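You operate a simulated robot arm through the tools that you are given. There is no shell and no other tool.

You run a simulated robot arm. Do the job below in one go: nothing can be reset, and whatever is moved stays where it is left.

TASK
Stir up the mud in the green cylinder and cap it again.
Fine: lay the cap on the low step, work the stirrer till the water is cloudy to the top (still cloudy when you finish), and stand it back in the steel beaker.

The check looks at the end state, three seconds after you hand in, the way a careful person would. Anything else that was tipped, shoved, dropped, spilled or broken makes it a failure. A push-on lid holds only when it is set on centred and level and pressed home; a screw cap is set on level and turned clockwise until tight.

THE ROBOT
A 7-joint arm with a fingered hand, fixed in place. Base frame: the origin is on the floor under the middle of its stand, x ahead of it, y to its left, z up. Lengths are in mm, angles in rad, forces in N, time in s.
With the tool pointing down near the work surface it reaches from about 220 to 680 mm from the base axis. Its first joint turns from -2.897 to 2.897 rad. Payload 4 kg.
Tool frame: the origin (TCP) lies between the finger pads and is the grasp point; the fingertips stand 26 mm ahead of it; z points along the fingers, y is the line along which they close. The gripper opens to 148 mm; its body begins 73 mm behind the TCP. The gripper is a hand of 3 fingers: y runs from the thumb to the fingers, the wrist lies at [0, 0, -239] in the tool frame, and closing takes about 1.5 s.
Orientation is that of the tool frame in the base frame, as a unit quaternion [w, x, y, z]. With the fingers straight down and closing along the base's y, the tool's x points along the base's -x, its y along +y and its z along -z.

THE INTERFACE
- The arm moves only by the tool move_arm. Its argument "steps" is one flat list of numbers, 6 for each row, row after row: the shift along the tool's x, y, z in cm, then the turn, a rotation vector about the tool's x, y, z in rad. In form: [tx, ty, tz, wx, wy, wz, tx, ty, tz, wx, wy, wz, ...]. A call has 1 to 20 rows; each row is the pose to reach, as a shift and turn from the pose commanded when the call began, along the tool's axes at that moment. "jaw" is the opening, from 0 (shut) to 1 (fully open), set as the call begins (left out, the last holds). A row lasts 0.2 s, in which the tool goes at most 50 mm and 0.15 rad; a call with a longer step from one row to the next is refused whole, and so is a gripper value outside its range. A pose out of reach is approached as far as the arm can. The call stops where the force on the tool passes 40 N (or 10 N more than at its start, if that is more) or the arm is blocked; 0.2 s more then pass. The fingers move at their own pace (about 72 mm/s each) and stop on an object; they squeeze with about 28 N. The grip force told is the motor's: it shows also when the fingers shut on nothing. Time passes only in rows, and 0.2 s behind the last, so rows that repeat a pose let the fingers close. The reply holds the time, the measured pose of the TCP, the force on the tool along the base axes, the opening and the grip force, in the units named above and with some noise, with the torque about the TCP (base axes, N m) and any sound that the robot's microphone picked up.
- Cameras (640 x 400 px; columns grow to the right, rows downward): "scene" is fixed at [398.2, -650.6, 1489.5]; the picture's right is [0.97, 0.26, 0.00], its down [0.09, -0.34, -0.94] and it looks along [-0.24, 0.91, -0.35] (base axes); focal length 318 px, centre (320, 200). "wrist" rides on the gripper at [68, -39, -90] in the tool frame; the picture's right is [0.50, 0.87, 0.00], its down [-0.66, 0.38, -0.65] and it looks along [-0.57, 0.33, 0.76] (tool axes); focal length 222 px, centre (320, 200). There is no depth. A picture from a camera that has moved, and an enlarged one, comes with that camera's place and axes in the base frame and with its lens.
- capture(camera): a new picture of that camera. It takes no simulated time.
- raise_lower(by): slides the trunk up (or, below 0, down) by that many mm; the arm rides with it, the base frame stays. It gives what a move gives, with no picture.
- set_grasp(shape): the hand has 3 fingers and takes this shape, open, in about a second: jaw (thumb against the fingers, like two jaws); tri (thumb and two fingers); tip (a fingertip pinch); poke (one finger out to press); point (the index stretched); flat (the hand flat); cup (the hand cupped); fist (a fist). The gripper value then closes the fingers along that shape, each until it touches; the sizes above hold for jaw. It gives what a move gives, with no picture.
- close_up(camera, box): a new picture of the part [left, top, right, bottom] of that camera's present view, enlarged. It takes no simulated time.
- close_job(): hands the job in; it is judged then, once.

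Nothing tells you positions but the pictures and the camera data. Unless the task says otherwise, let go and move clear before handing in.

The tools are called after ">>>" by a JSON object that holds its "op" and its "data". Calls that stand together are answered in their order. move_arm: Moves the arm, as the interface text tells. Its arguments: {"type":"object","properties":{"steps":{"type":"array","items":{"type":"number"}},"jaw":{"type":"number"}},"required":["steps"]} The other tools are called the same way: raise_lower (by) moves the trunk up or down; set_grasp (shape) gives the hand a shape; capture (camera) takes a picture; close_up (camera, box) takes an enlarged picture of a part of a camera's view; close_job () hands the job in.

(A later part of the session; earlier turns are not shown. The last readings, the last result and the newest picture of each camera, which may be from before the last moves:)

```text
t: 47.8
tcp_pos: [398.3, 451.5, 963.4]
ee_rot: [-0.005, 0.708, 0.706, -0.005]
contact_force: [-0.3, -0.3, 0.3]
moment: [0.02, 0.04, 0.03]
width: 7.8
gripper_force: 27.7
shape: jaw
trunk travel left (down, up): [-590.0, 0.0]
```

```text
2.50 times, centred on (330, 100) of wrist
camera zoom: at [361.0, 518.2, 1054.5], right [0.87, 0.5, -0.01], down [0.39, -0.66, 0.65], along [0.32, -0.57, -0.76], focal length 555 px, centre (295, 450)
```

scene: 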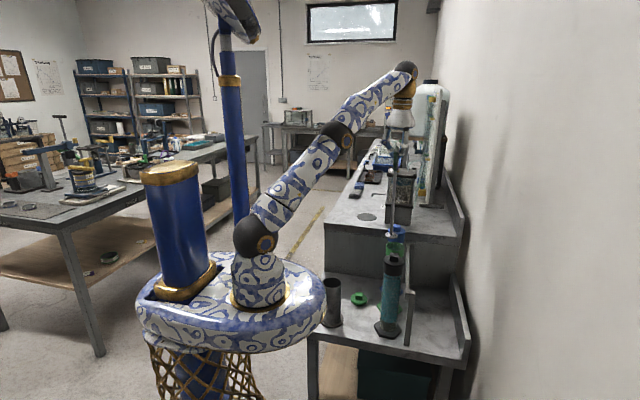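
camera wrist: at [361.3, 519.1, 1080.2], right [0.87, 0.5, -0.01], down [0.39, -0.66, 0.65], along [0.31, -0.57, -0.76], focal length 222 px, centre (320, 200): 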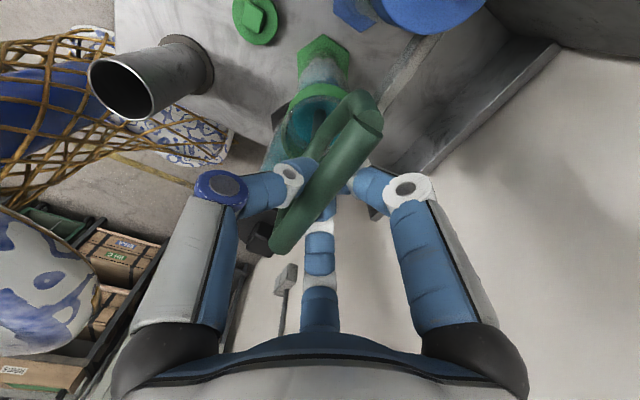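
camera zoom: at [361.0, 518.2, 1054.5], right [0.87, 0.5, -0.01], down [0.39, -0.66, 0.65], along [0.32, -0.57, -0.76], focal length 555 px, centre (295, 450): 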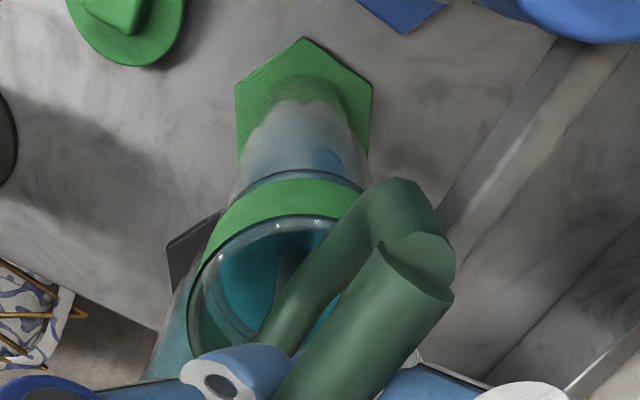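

The plate is at about the top of the mud, and I've felt no hard contact. I'll start smooth up-and-down strokes of about 100 mm, keeping the plate well below the water surface.

>>> {"op": "move_arm", "data": {"steps": [0, -0.038, -2.5, 0, 0, 0, 0, -0.083, -5.5, 0, 0, 0, 0, -0.128, -8.5, 0, 0, 0, 0, -0.15, -10, 0, 0, 0, 0, -0.113, -7.5, 0, 0, 0, 0, -0.068, -4.5, 0, 0, 0, 0, -0.023, -1.5, 0, 0, 0, 0, 0, 0, 0, 0, 0, 0, -0.038, -2.5, 0, 0, 0, 0, -0.083, -5.5, 0, 0, 0, 0, -0.128, -8.5, 0, 0, 0, 0, -0.15, -10, 0, 0, 0, 0, -0.113, -7.5, 0, 0, 0, 0, -0.068, -4.5, 0, 0, 0, 0, -0.023, -1.5, 0, 0, 0, 0, 0, 0, 0, 0, 0]}}

>>> {"op": "close_up", "data": {"camera": "wrist", "box": [240, 20, 420, 180]}}

>>> {"op": "close_up", "data": {"camera": "scene", "box": [370, 205, 420, 345]}}

```text
t: 51.2
tcp_pos: [399.1, 451.1, 963.2]
ee_rot: [-0.005, 0.708, 0.706, -0.005]
contact_force: [1.0, -0.7, 0.6]
moment: [0.02, -0.01, 0.0]
width: 7.8
gripper_force: 27.9
shape: jaw
trunk travel left (down, up): [-590.0, 0.0]
```

```text
2.50 times, centred on (330, 100) of wrist
camera zoom: at [361.6, 518.7, 1053.9], right [0.87, 0.5, -0.01], down [0.39, -0.66, 0.65], along [0.32, -0.57, -0.76], focal length 555 px, centre (295, 450)
```

zoom: 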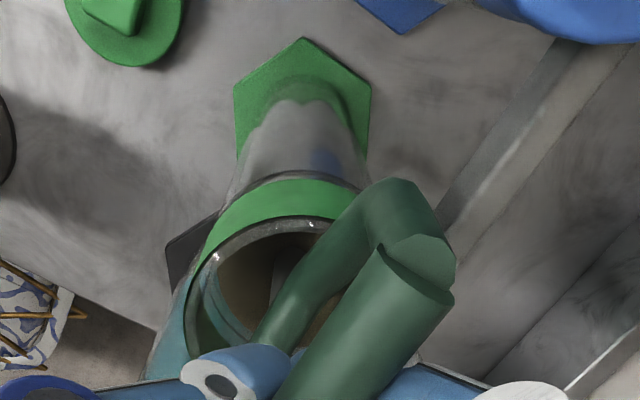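

```text
2.86 times, centred on (395, 275) of scene
camera zoom: at [398.2, -650.6, 1489.5], right [0.97, 0.26, 0.0], down [0.09, -0.34, -0.94], along [-0.24, 0.91, -0.35], focal length 909 px, centre (106, -14)
```

zoom: 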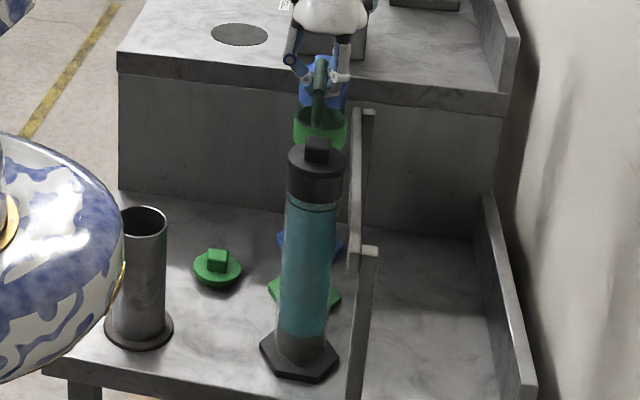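

The water is already turning brown. I'll add longer strokes that carry mud up toward the top of the column.

>>> {"op": "move_arm", "data": {"steps": [0, -0.045, -3, 0, 0, 0, 0, -0.105, -7, 0, 0, 0, 0, -0.165, -11, 0, 0, 0, 0, -0.225, -15, 0, 0, 0, 0, -0.255, -17, 0, 0, 0, 0, -0.21, -14, 0, 0, 0, 0, -0.15, -10, 0, 0, 0, 0, -0.09, -6, 0, 0, 0, 0, -0.03, -2, 0, 0, 0, 0, 0, 0, 0, 0, 0, 0, -0.045, -3, 0, 0, 0, 0, -0.105, -7, 0, 0, 0, 0, -0.165, -11, 0, 0, 0, 0, -0.225, -15, 0, 0, 0, 0, -0.255, -17, 0, 0, 0, 0, -0.21, -14, 0, 0, 0, 0, -0.15, -10, 0, 0, 0, 0, -0.09, -6, 0, 0, 0, 0, -0.03, -2, 0, 0, 0, 0, 0, 0, 0, 0, 0]}}

>>> {"op": "move_arm", "data": {"steps": [0, -0.045, -3, 0, 0, 0, 0, -0.105, -7, 0, 0, 0, 0, -0.165, -11, 0, 0, 0, 0, -0.225, -15, 0, 0, 0, 0, -0.255, -17, 0, 0, 0, 0, -0.21, -14, 0, 0, 0, 0, -0.15, -10, 0, 0, 0, 0, -0.09, -6, 0, 0, 0, 0, -0.03, -2, 0, 0, 0, 0, 0, 0, 0, 0, 0, 0, -0.045, -3, 0, 0, 0, 0, -0.105, -7, 0, 0, 0, 0, -0.165, -11, 0, 0, 0, 0, -0.225, -15, 0, 0, 0, 0, -0.255, -17, 0, 0, 0, 0, -0.21, -14, 0, 0, 0, 0, -0.15, -10, 0, 0, 0, 0, -0.09, -6, 0, 0, 0, 0, -0.03, -2, 0, 0, 0, 0, 0, 0, 0, 0, 0]}}

>>> {"op": "close_up", "data": {"camera": "wrist", "box": [240, 20, 420, 180]}}

>>> {"op": "close_up", "data": {"camera": "scene", "box": [375, 200, 420, 260]}}

```text
t: 55.4
tcp_pos: [398.3, 450.6, 962.1]
ee_rot: [-0.006, 0.708, 0.707, -0.005]
contact_force: [0.5, 0.0, -1.3]
moment: [0.02, -0.02, -0.02]
width: 7.7
gripper_force: 28.4
shape: jaw
trunk travel left (down, up): [-590.0, 0.0]
```

```text
t: 59.6
tcp_pos: [398.1, 450.4, 963.7]
ee_rot: [-0.006, 0.707, 0.707, -0.004]
contact_force: [-0.3, 0.3, -0.8]
moment: [0.05, -0.01, -0.03]
width: 7.5
gripper_force: 28.0
shape: jaw
trunk travel left (down, up): [-590.0, 0.0]
```

```text
2.50 times, centred on (330, 100) of wrist
camera zoom: at [360.5, 518.4, 1054.0], right [0.87, 0.5, -0.01], down [0.39, -0.66, 0.65], along [0.32, -0.57, -0.76], focal length 555 px, centre (295, 450)
```

zoom: 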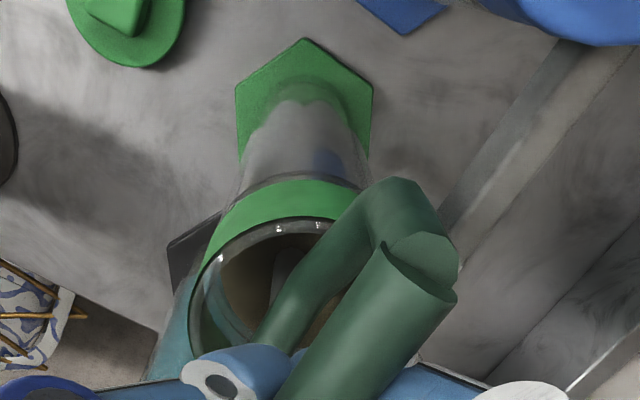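

```text
6.67 times, centred on (398, 230) of scene
camera zoom: at [398.2, -650.6, 1489.5], right [0.97, 0.26, 0.0], down [0.09, -0.34, -0.94], along [-0.24, 0.91, -0.35], focal length 2120 px, centre (-197, 0)
```

zoom: 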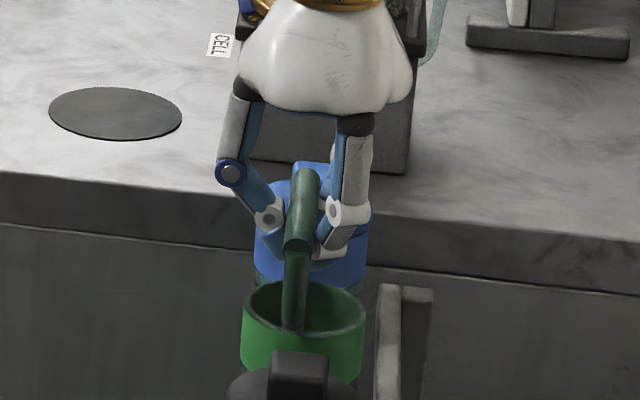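

It's cloudy brown right up the visible column. I'll give it another round so it stays cloudy until I finish.

>>> {"op": "move_arm", "data": {"steps": [0, -0.045, -3, 0, 0, 0, 0, -0.105, -7, 0, 0, 0, 0, -0.165, -11, 0, 0, 0, 0, -0.225, -15, 0, 0, 0, 0, -0.255, -17, 0, 0, 0, 0, -0.21, -14, 0, 0, 0, 0, -0.15, -10, 0, 0, 0, 0, -0.09, -6, 0, 0, 0, 0, -0.03, -2, 0, 0, 0, 0, 0, 0, 0, 0, 0, 0, -0.045, -3, 0, 0, 0, 0, -0.105, -7, 0, 0, 0, 0, -0.165, -11, 0, 0, 0, 0, -0.225, -15, 0, 0, 0, 0, -0.255, -17, 0, 0, 0, 0, -0.21, -14, 0, 0, 0, 0, -0.15, -10, 0, 0, 0, 0, -0.09, -6, 0, 0, 0, 0, -0.03, -2, 0, 0, 0, 0, 0, 0, 0, 0, 0]}}

>>> {"op": "move_arm", "data": {"steps": [0, -0.045, -3, 0, 0, 0, 0, -0.105, -7, 0, 0, 0, 0, -0.165, -11, 0, 0, 0, 0, -0.225, -15, 0, 0, 0, 0, -0.255, -17, 0, 0, 0, 0, -0.21, -14, 0, 0, 0, 0, -0.15, -10, 0, 0, 0, 0, -0.09, -6, 0, 0, 0, 0, -0.03, -2, 0, 0, 0, 0, 0, 0, 0, 0, 0, 0, -0.045, -3, 0, 0, 0, 0, -0.105, -7, 0, 0, 0, 0, -0.165, -11, 0, 0, 0, 0, -0.225, -15, 0, 0, 0, 0, -0.24, -16, 0, 0, 0]}}

>>> {"op": "close_up", "data": {"camera": "wrist", "box": [240, 20, 420, 180]}}

```text
t: 63.8
tcp_pos: [398.8, 450.7, 963.5]
ee_rot: [-0.005, 0.708, 0.707, -0.005]
contact_force: [0.1, -0.6, -1.2]
moment: [-0.01, 0.0, 0.03]
width: 7.7
gripper_force: 28.2
shape: jaw
trunk travel left (down, up): [-590.0, 0.0]
```

```text
t: 67.0
tcp_pos: [396.2, 450.0, 1123.2]
ee_rot: [-0.006, 0.708, 0.706, -0.004]
contact_force: [0.3, 0.0, -0.8]
moment: [-0.03, 0.0, -0.02]
width: 7.5
gripper_force: 28.0
shape: jaw
trunk travel left (down, up): [-590.0, 0.0]
```

```text
2.50 times, centred on (330, 100) of wrist
camera zoom: at [360.2, 518.5, 1214.2], right [0.87, 0.5, -0.01], down [0.39, -0.66, 0.65], along [0.32, -0.57, -0.76], focal length 555 px, centre (295, 450)
```

zoom: 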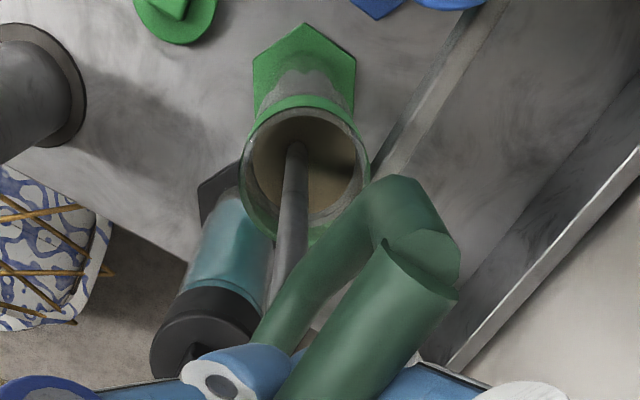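

The water is cloudy brown to the top. I'll withdraw the stirrer, pausing just above the surface inside the collar to let it drip.

>>> {"op": "move_arm", "data": {"steps": [0, -0.03, -2, 0, 0, 0, 0, -0.06, -4, 0, 0, 0, 0, -0.09, -6, 0, 0, 0, 0, -0.12, -8, 0, 0, 0, 0, -0.12, -8, 0, 0, 0, 0, -0.12, -8, 0, 0, 0, 0, -0.12, -8, 0, 0, 0, 0, -0.14, -9.5, 0, 0, 0, 0, -0.165, -11, 0, 0, 0, 0, -0.19, -12.5, 0, 0, 0, 0, -0.19, -12.5, 0, 0, 0]}}

>>> {"op": "close_up", "data": {"camera": "wrist", "box": [240, 20, 420, 180]}}

>>> {"op": "close_up", "data": {"camera": "scene", "box": [380, 205, 420, 265]}}

```text
t: 69.4
tcp_pos: [397.1, 451.0, 1248.5]
ee_rot: [-0.006, 0.708, 0.706, -0.005]
contact_force: [0.0, 0.8, -1.7]
moment: [-0.01, -0.04, -0.03]
width: 7.7
gripper_force: 28.2
shape: jaw
trunk travel left (down, up): [-590.0, 0.0]
```

```text
2.50 times, centred on (330, 100) of wrist
camera zoom: at [361.0, 518.2, 1339.6], right [0.87, 0.5, -0.01], down [0.39, -0.66, 0.65], along [0.32, -0.57, -0.76], focal length 555 px, centre (295, 450)
```

zoom: 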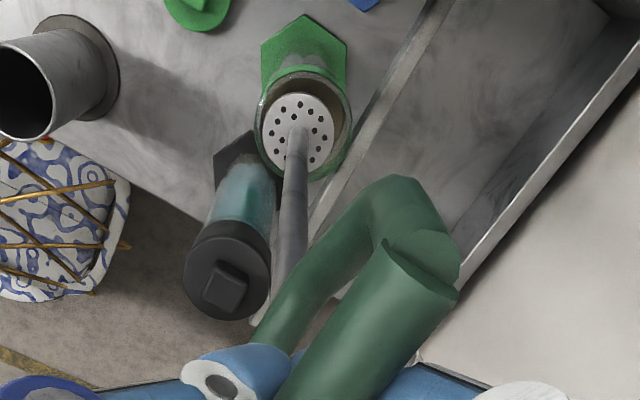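

```text
6.67 times, centred on (400, 235) of scene
camera zoom: at [398.2, -650.6, 1489.5], right [0.97, 0.26, 0.0], down [0.09, -0.34, -0.94], along [-0.24, 0.91, -0.35], focal length 2120 px, centre (-213, -33)
```

zoom: 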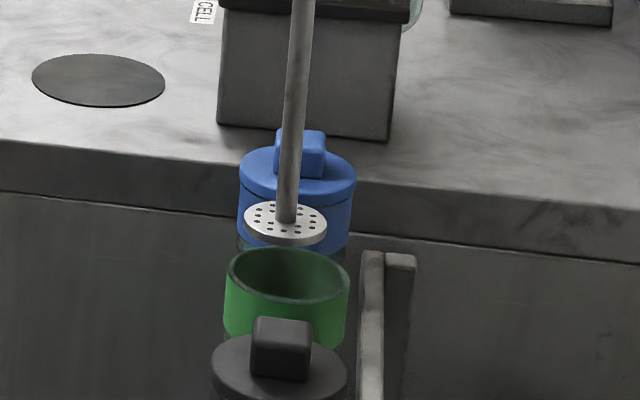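

The stirrer is out clean. I'll carry it back above the steel beaker.

>>> {"op": "move_arm", "data": {"steps": [-0.9, -1.6, 0, 0, 0, 0, -2.4, -4.2, 0.05, 0, 0, 0, -4.0, -7.1, 0.1, 0, 0, 0, -5.6, -10.0, 0.15, 0, 0, 0, -7.3, -13.0, 0.2, 0, 0, 0, -9.0, -16.0, 0.24, 0, 0, 0, -10.6, -18.8, 0.5, 0, 0, 0, -11.6, -20.6, 2.5, 0, 0, 0, -12.05, -21.3, 5.0, 0, 0, 0, -12.05, -21.2, 8.0, 0, 0, 0, -12.05, -21.2, 10.0, 0, 0, 0, -12.05, -21.2, 10.0, 0, 0, 0]}}

>>> {"op": "close_up", "data": {"camera": "wrist", "box": [290, 40, 350, 120]}}

>>> {"op": "close_up", "data": {"camera": "scene", "box": [310, 220, 360, 300]}}

```text
t: 72.0
tcp_pos: [183.9, 328.8, 1151.7]
ee_rot: [-0.005, 0.708, 0.706, -0.005]
contact_force: [-0.6, -0.3, -1.1]
moment: [0.02, -0.06, 0.0]
width: 7.5
gripper_force: 28.0
shape: jaw
trunk travel left (down, up): [-590.0, 0.0]
```

```text
5.00 times, centred on (320, 80) of wrist
camera zoom: at [147.6, 397.3, 1242.5], right [0.87, 0.5, -0.01], down [0.39, -0.66, 0.65], along [0.32, -0.57, -0.76], focal length 1111 px, centre (320, 800)
```

zoom: 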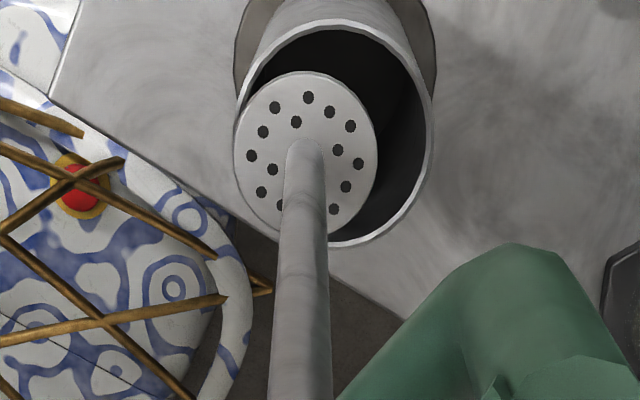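

```text
5.00 times, centred on (335, 260) of scene
camera zoom: at [398.2, -650.6, 1489.5], right [0.97, 0.26, 0.0], down [0.09, -0.34, -0.94], along [-0.24, 0.91, -0.35], focal length 1590 px, centre (245, -100)
```

zoom: 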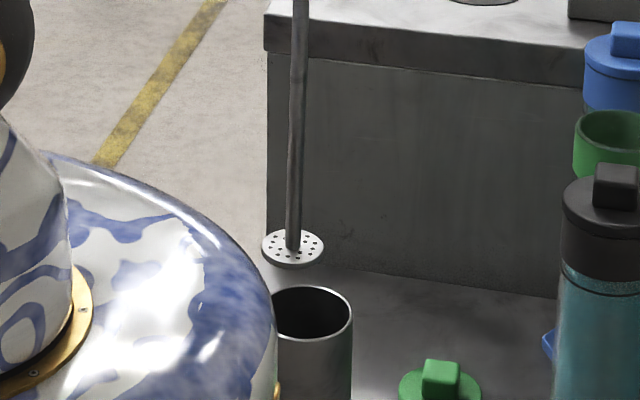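

The beaker rim centre is near (185, 333, 785), but the plate hangs about 12 mm too far toward −x because the stirrer swivelled slightly in the grip. I'll take out the hand's tilt, shift over, and check again.

>>> {"op": "move_arm", "data": {"steps": [0.05, 0.35, 0, -0.008, 0, 0, 0.1, 0.7, 0, -0.015, 0, 0, 0.1, 0.7, 0, -0.015, 0, 0]}}

>>> {"op": "close_up", "data": {"camera": "wrist", "box": [290, 40, 350, 120]}}

>>> {"op": "close_up", "data": {"camera": "scene", "box": [310, 220, 360, 300]}}

```text
t: 72.8
tcp_pos: [190.2, 330.7, 1150.6]
ee_rot: [-0.001, 0.708, 0.706, 0.001]
contact_force: [-0.3, 0.0, -1.4]
moment: [0.0, 0.03, 0.04]
width: 7.8
gripper_force: 27.5
shape: jaw
trunk travel left (down, up): [-590.0, 0.0]
```

```text
5.00 times, centred on (320, 80) of wrist
camera zoom: at [153.0, 399.0, 1241.8], right [0.87, 0.5, 0.0], down [0.38, -0.66, 0.65], along [0.33, -0.57, -0.76], focal length 1111 px, centre (320, 800)
```

zoom: 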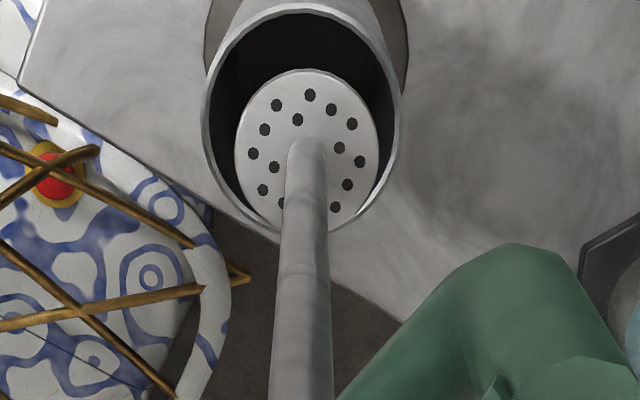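

```text
5.00 times, centred on (335, 260) of scene
camera zoom: at [398.2, -650.6, 1489.5], right [0.97, 0.26, 0.0], down [0.09, -0.34, -0.94], along [-0.24, 0.91, -0.35], focal length 1590 px, centre (245, -100)
```

zoom: 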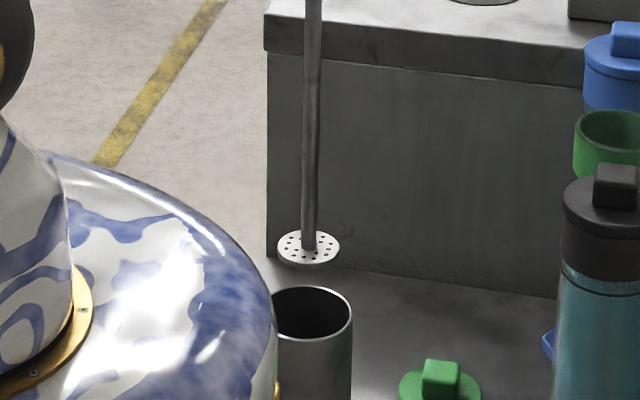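

The plate is now centred over the beaker to within about 1.5 mm. I'll lower it through the rim.

>>> {"op": "move_arm", "data": {"steps": [-0.1, -0.1, 1.5, 0, 0, 0, -0.1, -0.1, 3.0, 0, 0, 0, -0.1, -0.1, 4.5, 0, 0, 0, -0.1, -0.1, 6.0, 0, 0, 0, -0.1, -0.1, 7.5, 0, 0, 0]}}

>>> {"op": "close_up", "data": {"camera": "wrist", "box": [290, 40, 350, 120]}}

>>> {"op": "close_up", "data": {"camera": "scene", "box": [310, 220, 360, 300]}}

```text
t: 74.0
tcp_pos: [191.1, 330.9, 1076.3]
ee_rot: [-0.001, 0.708, 0.706, 0.0]
contact_force: [-0.3, 0.3, -1.3]
moment: [-0.02, -0.02, -0.01]
width: 7.7
gripper_force: 27.5
shape: jaw
trunk travel left (down, up): [-590.0, 0.0]
```

```text
5.00 times, centred on (320, 80) of wrist
camera zoom: at [151.9, 398.5, 1167.0], right [0.87, 0.5, 0.0], down [0.38, -0.66, 0.65], along [0.33, -0.57, -0.76], focal length 1111 px, centre (320, 800)
```

zoom: 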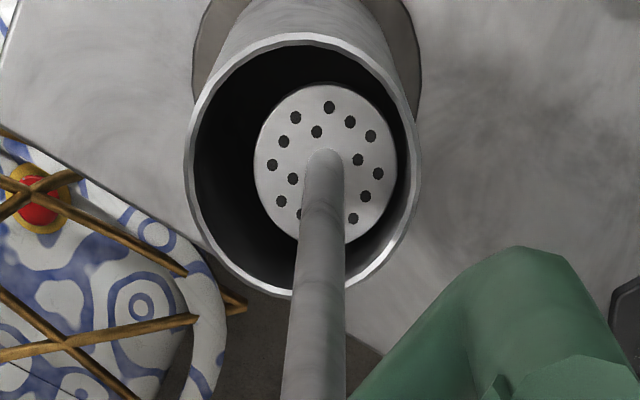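

```text
5.00 times, centred on (335, 260) of scene
camera zoom: at [398.2, -650.6, 1489.5], right [0.97, 0.26, 0.0], down [0.09, -0.34, -0.94], along [-0.24, 0.91, -0.35], focal length 1590 px, centre (245, -100)
```

zoom: 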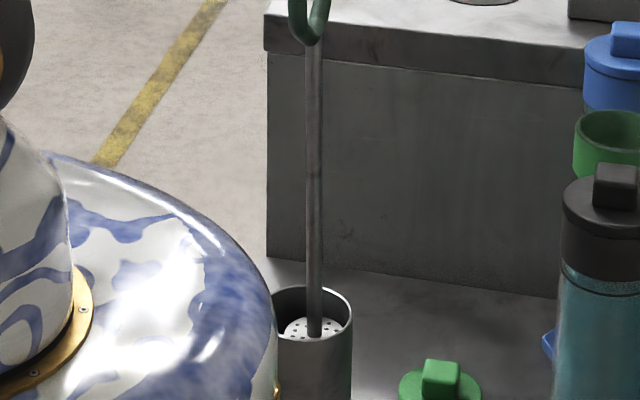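

The plate has entered the rim but sits about 7 mm toward +x, so the stirrer may be swinging slightly in the grip. I'll shift back, let it settle, and look again.

>>> {"op": "move_arm", "data": {"steps": [0, -0.3, 0, 0, 0, 0, 0, -0.5, 0, 0, 0, 0, 0, -0.5, 0, 0, 0, 0, 0, -0.5, 0, 0, 0, 0, 0, -0.5, 0, 0, 0, 0]}}

>>> {"op": "close_up", "data": {"camera": "wrist", "box": [290, 40, 350, 120]}}

>>> {"op": "close_up", "data": {"camera": "scene", "box": [310, 220, 360, 300]}}

```text
t: 75.2
tcp_pos: [185.2, 330.6, 1077.0]
ee_rot: [-0.001, 0.708, 0.706, 0.002]
contact_force: [0.0, -0.3, -0.5]
moment: [0.01, 0.02, 0.01]
width: 7.7
gripper_force: 27.9
shape: jaw
trunk travel left (down, up): [-590.0, 0.0]
```

```text
5.00 times, centred on (320, 80) of wrist
camera zoom: at [147.0, 398.4, 1167.1], right [0.87, 0.5, 0.0], down [0.38, -0.66, 0.65], along [0.33, -0.57, -0.76], focal length 1111 px, centre (320, 800)
```

zoom: 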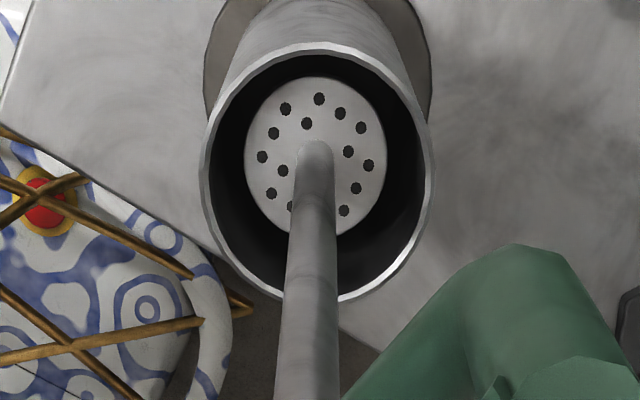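

```text
5.00 times, centred on (335, 260) of scene
camera zoom: at [398.2, -650.6, 1489.5], right [0.97, 0.26, 0.0], down [0.09, -0.34, -0.94], along [-0.24, 0.91, -0.35], focal length 1590 px, centre (245, -100)
```

zoom: 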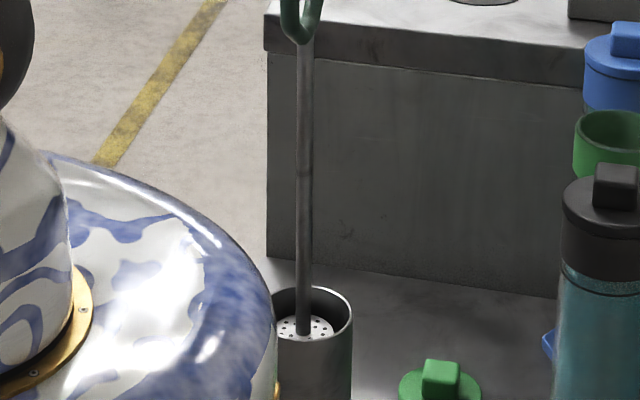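

The plate is now centred in the beaker. I'll lower it to just above the beaker floor, then in small steps until it stands.

>>> {"op": "move_arm", "data": {"steps": [0, 0, 1.2, 0, 0, 0, 0, 0, 2.5, 0, 0, 0, 0, 0, 4.0, 0, 0, 0, 0, 0, 5.5, 0, 0, 0, 0, 0, 7.0, 0, 0, 0, 0, 0, 8.5, 0, 0, 0, 0, 0, 10.0, 0, 0, 0, 0, 0, 11.0, 0, 0, 0, 0, 0, 11.6, 0, 0, 0]}}

>>> {"op": "move_arm", "data": {"steps": [0, 0, 0.3, 0, 0, 0, 0, 0, 0.6, 0, 0, 0, 0, 0, 0.9, 0, 0, 0, 0, 0, 0.9, 0, 0, 0]}}

>>> {"op": "close_up", "data": {"camera": "scene", "box": [305, 210, 365, 340]}}

>>> {"op": "close_up", "data": {"camera": "wrist", "box": [220, 30, 400, 190]}}

```text
t: 77.2
tcp_pos: [185.4, 330.4, 961.0]
ee_rot: [-0.001, 0.708, 0.707, 0.001]
contact_force: [-0.3, 0.5, -1.8]
moment: [0.01, 0.02, 0.0]
width: 7.4
gripper_force: 27.3
shape: jaw
trunk travel left (down, up): [-590.0, 0.0]
```

```text
t: 78.2
tcp_pos: [186.0, 330.9, 952.1]
ee_rot: [-0.001, 0.708, 0.706, 0.001]
contact_force: [-0.3, -0.6, -1.1]
moment: [0.01, 0.0, 0.03]
width: 7.7
gripper_force: 28.2
shape: jaw
trunk travel left (down, up): [-590.0, 0.0]
```

```text
3.08 times, centred on (335, 275) of scene
camera zoom: at [398.2, -650.6, 1489.5], right [0.97, 0.26, 0.0], down [0.09, -0.34, -0.94], along [-0.24, 0.91, -0.35], focal length 979 px, centre (274, -31)
```

zoom: 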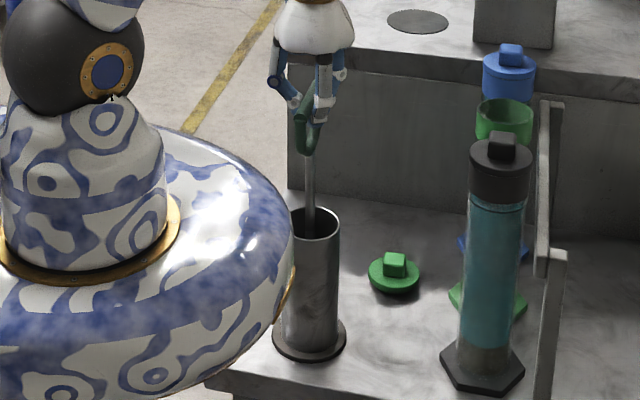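

```text
2.50 times, centred on (310, 110) of wrist
camera zoom: at [146.9, 398.4, 1041.5], right [0.87, 0.5, 0.0], down [0.38, -0.66, 0.65], along [0.33, -0.57, -0.76], focal length 555 px, centre (345, 425)
```

zoom: 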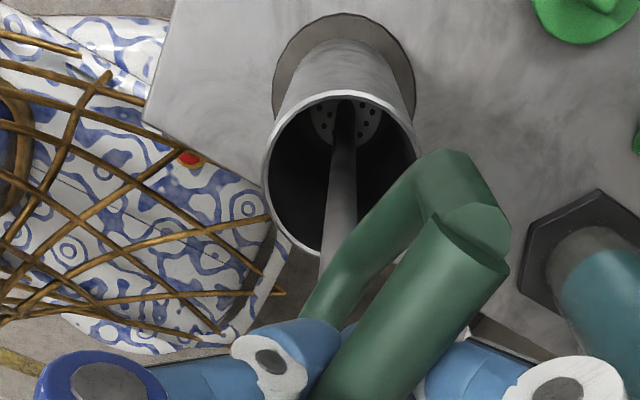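

>>> {"op": "move_arm", "data": {"steps": [0, 0, 0.2, 0, 0, 0, 0, 0, 0.4, 0, 0, 0, 0, 0, 0.4, 0, 0, 0]}}

>>> {"op": "move_arm", "data": {"steps": [0, 0, 0.2, 0, 0, 0, 0, 0, 0.4, 0, 0, 0, 0, 0, 0.4, 0, 0, 0]}}

```text
t: 79.0
tcp_pos: [184.8, 330.5, 947.3]
ee_rot: [-0.001, 0.708, 0.706, 0.001]
contact_force: [0.2, 0.7, -1.5]
moment: [-0.01, -0.01, 0.01]
width: 7.8
gripper_force: 27.6
shape: jaw
trunk travel left (down, up): [-590.0, 0.0]
```

```text
t: 79.8
tcp_pos: [184.1, 330.1, 942.3]
ee_rot: [-0.001, 0.708, 0.707, 0.001]
contact_force: [-0.2, 0.8, -1.2]
moment: [0.04, -0.01, 0.03]
width: 7.8
gripper_force: 28.2
shape: jaw
trunk travel left (down, up): [-590.0, 0.0]
```

>>> {"op": "move_arm", "data": {"steps": [0, 0, 0.15, 0, 0, 0, 0, 0, 0.3, 0, 0, 0, 0, 0, 0.3, 0, 0, 0]}}

>>> {"op": "close_up", "data": {"camera": "scene", "box": [310, 215, 360, 290]}}

>>> {"op": "close_up", "data": {"camera": "wrist", "box": [220, 30, 400, 190]}}

```text
t: 80.6
tcp_pos: [186.4, 330.7, 940.4]
ee_rot: [-0.001, 0.708, 0.706, 0.0]
contact_force: [-0.1, -0.9, -1.1]
moment: [-0.02, 0.01, 0.0]
width: 7.8
gripper_force: 27.9
shape: jaw
trunk travel left (down, up): [-590.0, 0.0]
```

```text
5.33 times, centred on (335, 252) of scene
camera zoom: at [398.2, -650.6, 1489.5], right [0.97, 0.26, 0.0], down [0.09, -0.34, -0.94], along [-0.24, 0.91, -0.35], focal length 1696 px, centre (240, -80)
```

zoom: 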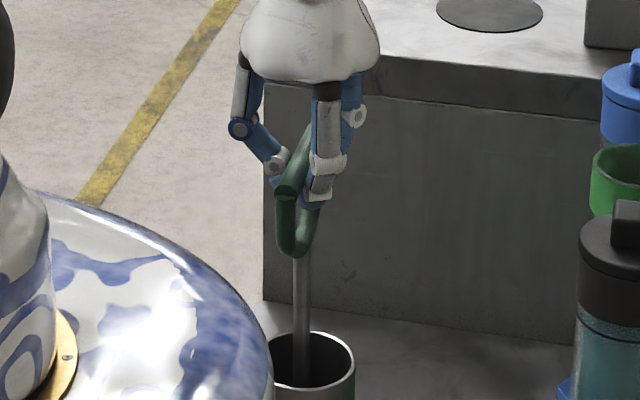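

```text
2.50 times, centred on (310, 110) of wrist
camera zoom: at [146.8, 398.6, 1030.9], right [0.87, 0.5, 0.0], down [0.38, -0.66, 0.65], along [0.33, -0.57, -0.76], focal length 555 px, centre (345, 425)
```

zoom: 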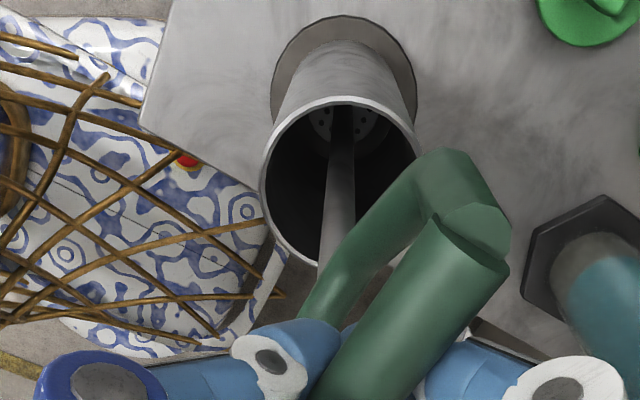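

The stirrer still sits about 5 mm above its original resting height. I'll keep lowering gently until the plate lands.

>>> {"op": "move_arm", "data": {"steps": [0, 0, 0.2, 0, 0, 0, 0, 0, 0.4, 0, 0, 0, 0, 0, 0.4, 0, 0, 0]}}

>>> {"op": "move_arm", "data": {"steps": [0, 0, 0.15, 0, 0, 0, 0, 0, 0.3, 0, 0, 0, 0, 0, 0.3, 0, 0, 0]}}

```text
t: 81.4
tcp_pos: [184.3, 330.6, 935.6]
ee_rot: [-0.001, 0.707, 0.707, 0.001]
contact_force: [0.1, 0.3, -0.2]
moment: [-0.02, 0.01, -0.01]
width: 7.6
gripper_force: 27.9
shape: jaw
trunk travel left (down, up): [-590.0, 0.0]
```

```text
t: 82.2
tcp_pos: [185.6, 332.4, 933.0]
ee_rot: [0.0, 0.708, 0.707, 0.0]
contact_force: [0.2, 0.0, -0.5]
moment: [0.01, 0.01, 0.0]
width: 7.5
gripper_force: 27.8
shape: jaw
trunk travel left (down, up): [-590.0, 0.0]
```

>>> {"op": "close_up", "data": {"camera": "scene", "box": [310, 215, 360, 290]}}

>>> {"op": "move_arm", "data": {"steps": [0, 0, 0.15, 0, 0, 0, 0, 0, 0.3, 0, 0, 0, 0, 0, 0.3, 0, 0, 0]}}

>>> {"op": "close_up", "data": {"camera": "scene", "box": [310, 215, 360, 290]}}

```text
5.33 times, centred on (335, 252) of scene
camera zoom: at [398.2, -650.6, 1489.5], right [0.97, 0.26, 0.0], down [0.09, -0.34, -0.94], along [-0.24, 0.91, -0.35], focal length 1696 px, centre (240, -80)
```

zoom: 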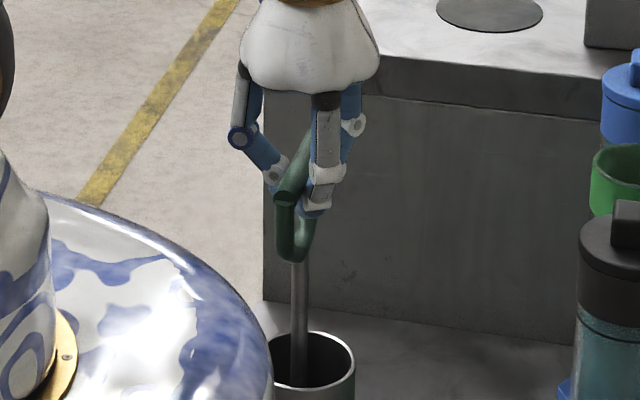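

```text
t: 83.0
tcp_pos: [185.2, 331.4, 930.6]
ee_rot: [-0.001, 0.708, 0.706, 0.0]
contact_force: [0.2, -0.4, -0.9]
moment: [0.03, -0.03, -0.02]
width: 7.9
gripper_force: 29.0
shape: jaw
trunk travel left (down, up): [-590.0, 0.0]
```

```text
5.33 times, centred on (335, 252) of scene
camera zoom: at [398.2, -650.6, 1489.5], right [0.97, 0.26, 0.0], down [0.09, -0.34, -0.94], along [-0.24, 0.91, -0.35], focal length 1696 px, centre (240, -80)
```

zoom: 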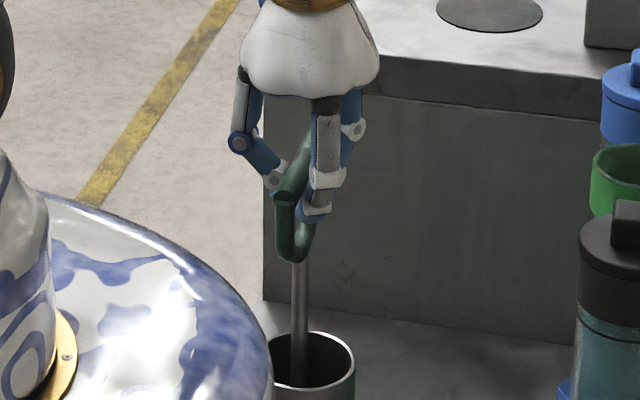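

The handle has stopped moving while the hand slid down over it, so the stirrer is standing on the beaker floor. I'll release it.

>>> {"op": "move_arm", "data": {"steps": [0, 0, 0, 0, 0, 0, 0, 0, 0, 0, 0, 0, 0, 0, 0, 0, 0, 0, 0, 0, 0, 0, 0, 0, 0, 0, 0, 0, 0, 0], "jaw": 0.6}}

>>> {"op": "close_up", "data": {"camera": "scene", "box": [310, 215, 360, 290]}}

>>> {"op": "close_up", "data": {"camera": "wrist", "box": [200, 20, 440, 260]}}

```text
t: 84.2
tcp_pos: [184.1, 331.6, 930.4]
ee_rot: [-0.001, 0.708, 0.706, 0.001]
contact_force: [0.2, 0.3, 0.1]
moment: [-0.01, 0.01, 0.01]
width: 88.3
gripper_force: 0.0
shape: jaw
trunk travel left (down, up): [-590.0, 0.0]
```

```text
5.33 times, centred on (335, 252) of scene
camera zoom: at [398.2, -650.6, 1489.5], right [0.97, 0.26, 0.0], down [0.09, -0.34, -0.94], along [-0.24, 0.91, -0.35], focal length 1696 px, centre (240, -80)
```

zoom: 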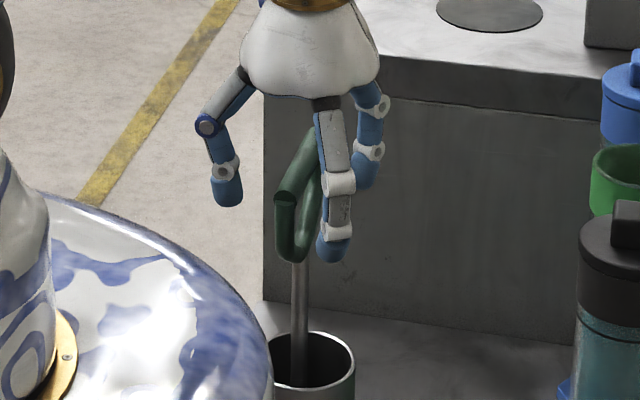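

```text
1.67 times, centred on (320, 140) of wrist
camera zoom: at [146.6, 398.4, 1020.8], right [0.87, 0.5, 0.0], down [0.38, -0.66, 0.65], along [0.33, -0.57, -0.76], focal length 370 px, centre (320, 300)
```

zoom: 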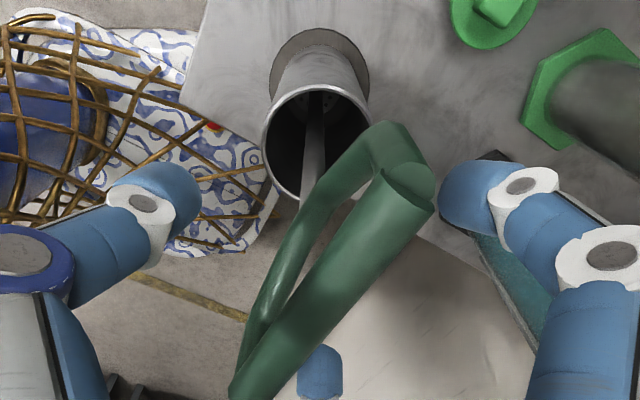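

The stirrer stands in the beaker on its own, and the green tube looks cloudy. I'll rise clear and go for the cap.

>>> {"op": "move_arm", "data": {"steps": [0, 0, -2, 0, 0, 0, 0, 0, -5, 0, 0, 0, 0, 0, -9, 0, 0, 0, 0, 0, -12.5, 0, 0, 0, 3, 1.8, -13, 0, 0, 0, 6, 3.7, -13, 0, 0, 0, 9, 5.5, -13, 0, 0, 0, 11.5, 7.0, -13, 0, 0, 0, 13.15, 8.0, -11, 0, 0, 0, 13.15, 8.0, -7, 0, 0, 0, 13.15, 8.0, -3, 0, 0, 0, 13.15, 8.0, 1, 0, 0, 0, 13.15, 8.0, 5, 0, 0, 0], "jaw": 0.6}}

>>> {"op": "capture", "data": {"camera": "wrist"}}

>>> {"op": "capture", "data": {"camera": "scene"}}

```text
t: 87.0
tcp_pos: [264.7, 461.2, 880.1]
ee_rot: [-0.001, 0.707, 0.707, 0.0]
contact_force: [0.5, -0.1, 0.4]
moment: [-0.06, -0.02, -0.03]
width: 88.2
gripper_force: 0.1
shape: jaw
trunk travel left (down, up): [-590.0, 0.0]
```

```text
taken
camera wrist: at [227.0, 529.6, 970.7], right [0.87, 0.5, 0.0], down [0.38, -0.66, 0.65], along [0.33, -0.57, -0.76], focal length 222 px, centre (320, 200)
```

wrist: 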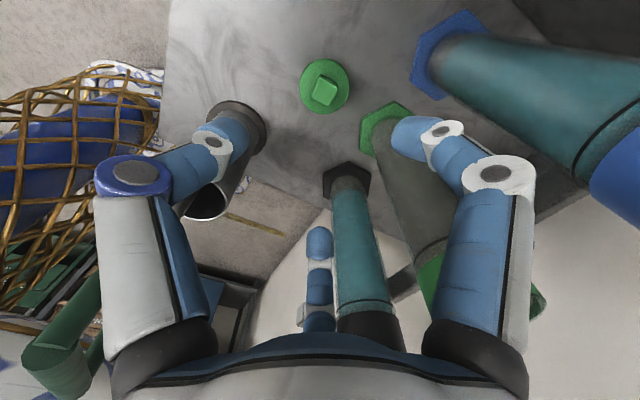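

```text
taken
```

scene: 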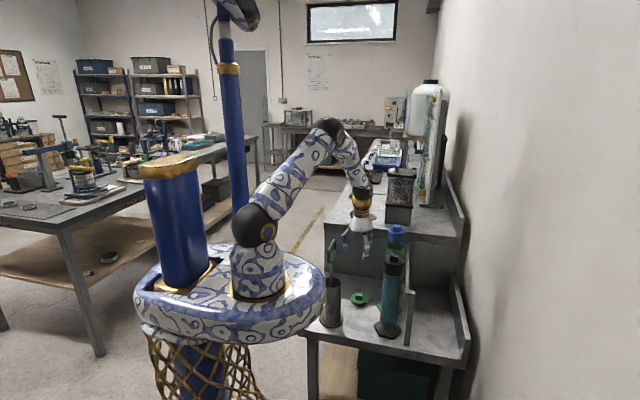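

The whole green tube reads muddy brown. I'll descend toward the cap and check alignment before gripping the knob.

>>> {"op": "move_arm", "data": {"steps": [0.05, 0, 4, 0, 0, 0, 0.1, 0, 8, 0, 0, 0, 0.1, 0, 12, 0, 0, 0, 0.1, 0, 15, 0, 0, 0, 0.1, 0, 17, 0, 0, 0, 0.1, 0, 17, 0, 0, 0], "jaw": 0.45}}

>>> {"op": "close_up", "data": {"camera": "wrist", "box": [240, 50, 400, 210]}}

>>> {"op": "close_up", "data": {"camera": "scene", "box": [340, 260, 380, 310]}}

```text
t: 88.4
tcp_pos: [265.3, 463.4, 711.1]
ee_rot: [-0.001, 0.708, 0.707, 0.001]
contact_force: [0.5, -0.8, -0.1]
moment: [-0.03, 0.01, -0.02]
width: 67.0
gripper_force: 0.0
shape: jaw
trunk travel left (down, up): [-590.0, 0.0]
```

```text
2.50 times, centred on (320, 130) of wrist
camera zoom: at [227.2, 531.2, 800.7], right [0.87, 0.5, 0.0], down [0.38, -0.66, 0.65], along [0.33, -0.57, -0.76], focal length 555 px, centre (320, 375)
```

zoom: 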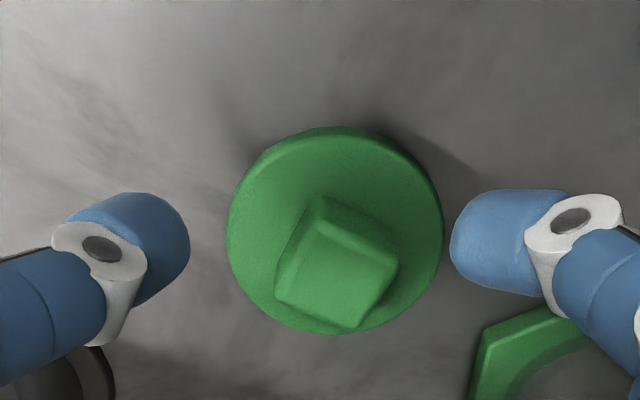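

```text
8.00 times, centred on (360, 285) of scene
camera zoom: at [398.2, -650.6, 1489.5], right [0.97, 0.26, 0.0], down [0.09, -0.34, -0.94], along [-0.24, 0.91, -0.35], focal length 2544 px, centre (0, -480)
```

zoom: 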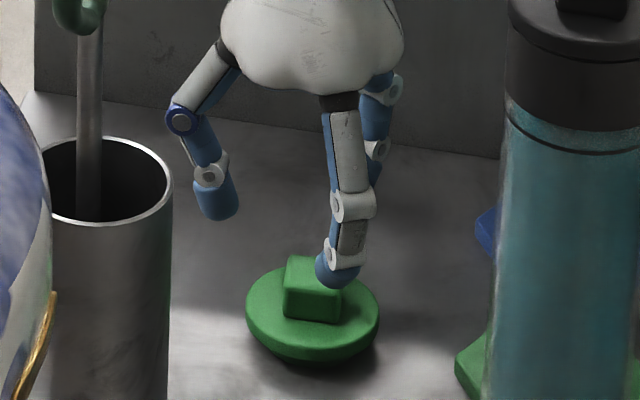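

The knob sits about 6 mm toward +x of the TCP, which matches the hand's natural closing point. I'll descend and grip it.

>>> {"op": "move_arm", "data": {"steps": [-0.05, 0, 2, 0, 0, 0, -0.1, 0, 3.5, 0, 0, 0, -0.1, 0, 4.6, 0, 0, 0, -0.1, 0, 4.6, 0, 0, 0]}}

>>> {"op": "move_arm", "data": {"steps": [0, 0, 0, 0, 0, 0, 0, 0, 0, 0, 0, 0, 0, 0, 0, 0, 0, 0, 0, 0, 0, 0, 0, 0, 0, 0, 0, 0, 0, 0, 0, 0, 0, 0, 0, 0], "jaw": 0}}

>>> {"op": "close_up", "data": {"camera": "scene", "box": [340, 260, 380, 310]}}

>>> {"op": "close_up", "data": {"camera": "wrist", "box": [240, 50, 400, 210]}}

```text
t: 89.4
tcp_pos: [266.8, 462.8, 664.8]
ee_rot: [-0.001, 0.708, 0.706, 0.0]
contact_force: [-0.3, -0.2, 2.0]
moment: [-0.09, -0.05, 0.01]
width: 67.0
gripper_force: 0.0
shape: jaw
trunk travel left (down, up): [-590.0, 0.0]
```

```text
t: 90.8
tcp_pos: [265.8, 462.9, 665.6]
ee_rot: [0.0, 0.708, 0.706, 0.002]
contact_force: [1.2, 1.6, 18.4]
moment: [-0.1, -0.5, 0.01]
width: 44.4
gripper_force: 28.0
shape: jaw
trunk travel left (down, up): [-590.0, 0.0]
```

```text
8.00 times, centred on (360, 285) of scene
camera zoom: at [398.2, -650.6, 1489.5], right [0.97, 0.26, 0.0], down [0.09, -0.34, -0.94], along [-0.24, 0.91, -0.35], focal length 2544 px, centre (0, -480)
```

zoom: 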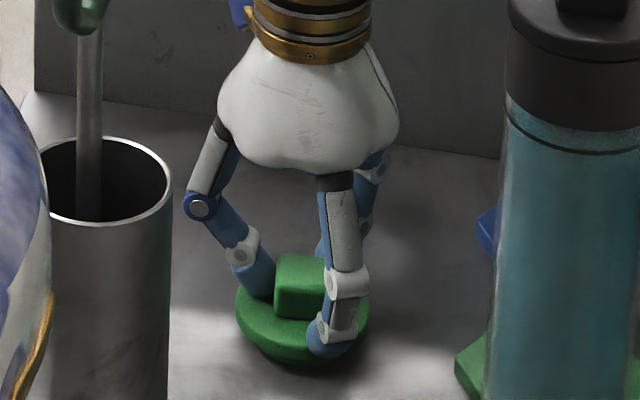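

```text
2.50 times, centred on (320, 130) of wrist
camera zoom: at [227.4, 529.7, 756.1], right [0.87, 0.5, 0.0], down [0.38, -0.66, 0.65], along [0.33, -0.56, -0.76], focal length 555 px, centre (320, 375)
```

zoom: 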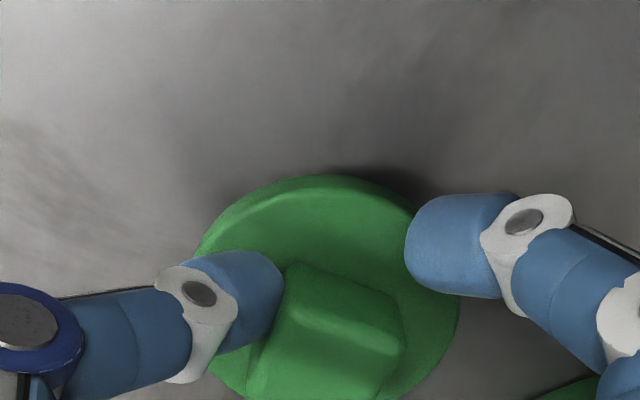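

That was a few millimetres too low and a fingertip is pressing on the disc. I'll reopen, lift slightly and look before closing again.

>>> {"op": "move_arm", "data": {"steps": [0, 0, 0, 0, 0, 0, 0, 0, -0.2, 0, 0, 0, 0, 0, -0.5, 0, 0, 0, 0, 0, -2.5, 0, 0, 0, 0, 0, -4.5, 0, 0, 0, 0, 0, -4.5, 0, 0, 0], "jaw": 0.45}}

>>> {"op": "close_up", "data": {"camera": "wrist", "box": [240, 50, 400, 210]}}

>>> {"op": "close_up", "data": {"camera": "scene", "box": [340, 260, 380, 310]}}

```text
t: 92.2
tcp_pos: [264.6, 462.0, 709.5]
ee_rot: [0.0, 0.708, 0.706, 0.0]
contact_force: [0.5, 0.5, -0.3]
moment: [0.01, 0.0, 0.02]
width: 66.2
gripper_force: 0.1
shape: jaw
trunk travel left (down, up): [-590.0, 0.0]
```

```text
2.50 times, centred on (320, 130) of wrist
camera zoom: at [227.1, 529.9, 799.8], right [0.87, 0.5, 0.0], down [0.38, -0.66, 0.65], along [0.33, -0.57, -0.76], focal length 555 px, centre (320, 375)
```

zoom: 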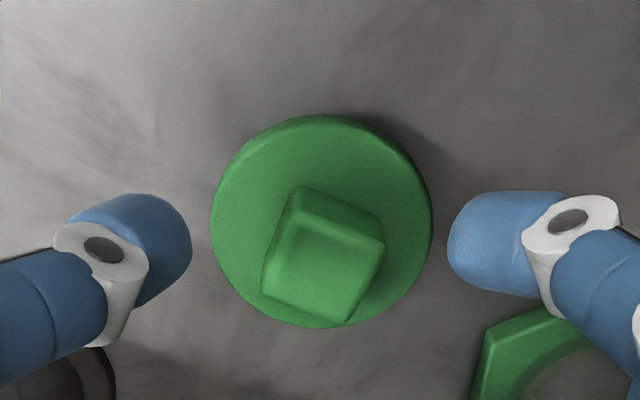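

```text
8.00 times, centred on (360, 285) of scene
camera zoom: at [398.2, -650.6, 1489.5], right [0.97, 0.26, 0.0], down [0.09, -0.34, -0.94], along [-0.24, 0.91, -0.35], focal length 2544 px, centre (0, -480)
```

zoom: 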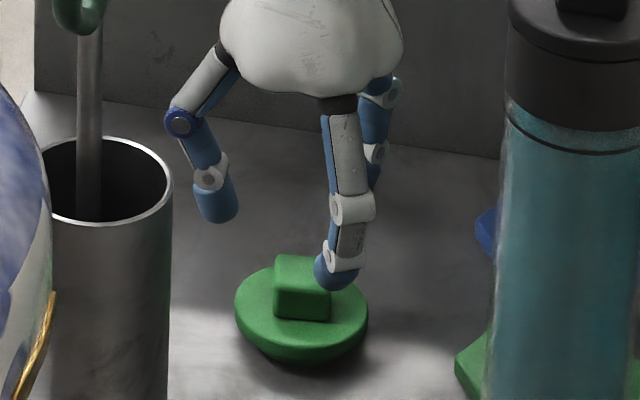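

The cap slid about 6 mm and still lies flat, now centred near (265.5, 462.5). I'll line up again with the fingertips about 6 mm higher so they clear the disc.

>>> {"op": "move_arm", "data": {"steps": [0.05, -0.3, 1, 0, 0, 0, 0.05, -0.5, 2, 0, 0, 0, 0.05, -0.5, 3.2, 0, 0, 0, 0.05, -0.5, 3.8, 0, 0, 0, 0.05, -0.5, 3.8, 0, 0, 0]}}

>>> {"op": "move_arm", "data": {"steps": [0, 0, 0, 0, 0, 0, 0, 0, 0, 0, 0, 0, 0, 0, 0, 0, 0, 0], "jaw": 0.25}}

>>> {"op": "close_up", "data": {"camera": "wrist", "box": [240, 70, 400, 230]}}

>>> {"op": "close_up", "data": {"camera": "scene", "box": [340, 260, 380, 310]}}

```text
t: 93.4
tcp_pos: [261.7, 463.7, 670.5]
ee_rot: [-0.001, 0.708, 0.706, 0.0]
contact_force: [0.7, 0.2, 0.0]
moment: [-0.01, -0.02, -0.03]
width: 66.0
gripper_force: 0.1
shape: jaw
trunk travel left (down, up): [-590.0, 0.0]
```

```text
t: 94.2
tcp_pos: [261.4, 463.9, 671.3]
ee_rot: [-0.001, 0.708, 0.707, 0.0]
contact_force: [-0.4, -0.1, 0.8]
moment: [-0.02, 0.0, 0.0]
width: 37.4
gripper_force: 0.1
shape: jaw
trunk travel left (down, up): [-590.0, 0.0]
```

```text
2.50 times, centred on (320, 150) of wrist
camera zoom: at [222.0, 530.7, 762.0], right [0.87, 0.5, 0.0], down [0.38, -0.66, 0.65], along [0.33, -0.57, -0.76], focal length 555 px, centre (320, 325)
```

zoom: 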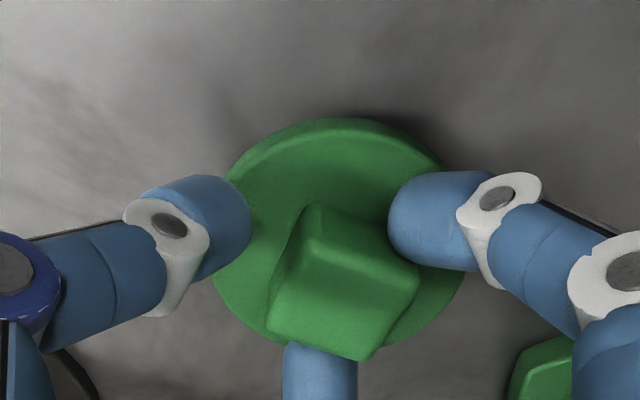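

```text
8.00 times, centred on (360, 285) of scene
camera zoom: at [398.2, -650.6, 1489.5], right [0.97, 0.26, 0.0], down [0.09, -0.34, -0.94], along [-0.24, 0.91, -0.35], focal length 2544 px, centre (0, -480)
```

zoom: 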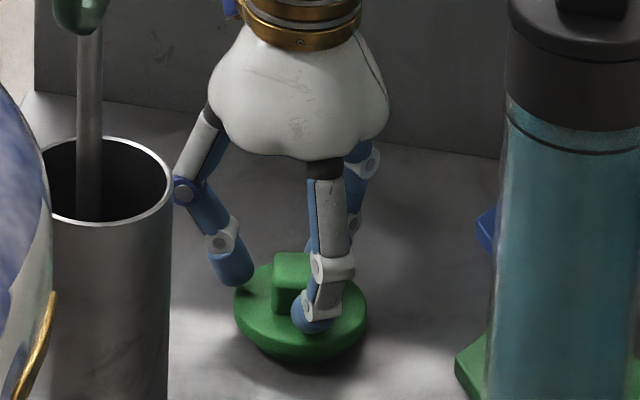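

The fingers surround the knob above the disc with no contact force. I'll close fully.

>>> {"op": "move_arm", "data": {"steps": [0, 0, 0, 0, 0, 0, 0, 0, 0, 0, 0, 0, 0, 0, 0, 0, 0, 0, 0, 0, 0, 0, 0, 0], "jaw": 0}}

>>> {"op": "close_up", "data": {"camera": "scene", "box": [340, 260, 380, 310]}}

>>> {"op": "close_up", "data": {"camera": "wrist", "box": [240, 70, 400, 230]}}

```text
t: 95.2
tcp_pos: [260.4, 462.3, 672.1]
ee_rot: [-0.001, 0.708, 0.706, 0.001]
contact_force: [-0.1, 0.2, 0.2]
moment: [0.0, 0.03, -0.02]
width: 21.4
gripper_force: 28.4
shape: jaw
trunk travel left (down, up): [-590.0, 0.0]
```

```text
8.00 times, centred on (360, 285) of scene
camera zoom: at [398.2, -650.6, 1489.5], right [0.97, 0.26, 0.0], down [0.09, -0.34, -0.94], along [-0.24, 0.91, -0.35], focal length 2544 px, centre (0, -480)
```

zoom: 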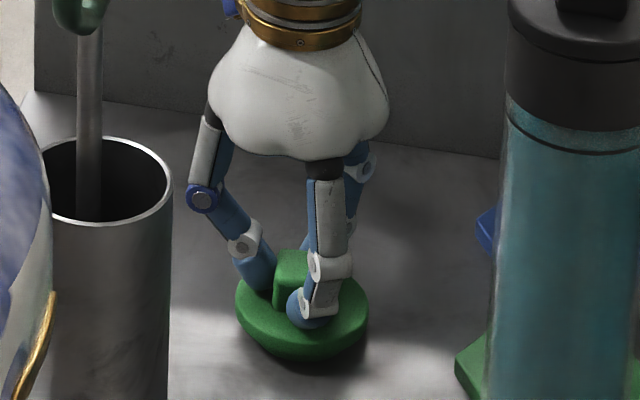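

```text
2.50 times, centred on (320, 150) of wrist
camera zoom: at [222.0, 530.8, 761.9], right [0.87, 0.5, 0.0], down [0.38, -0.66, 0.65], along [0.33, -0.57, -0.76], focal length 555 px, centre (320, 325)
```

zoom: 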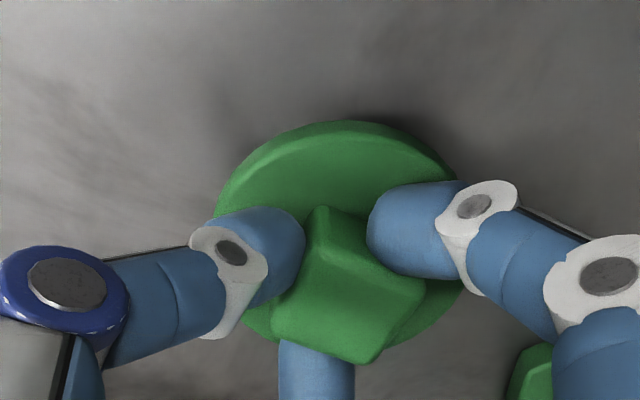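

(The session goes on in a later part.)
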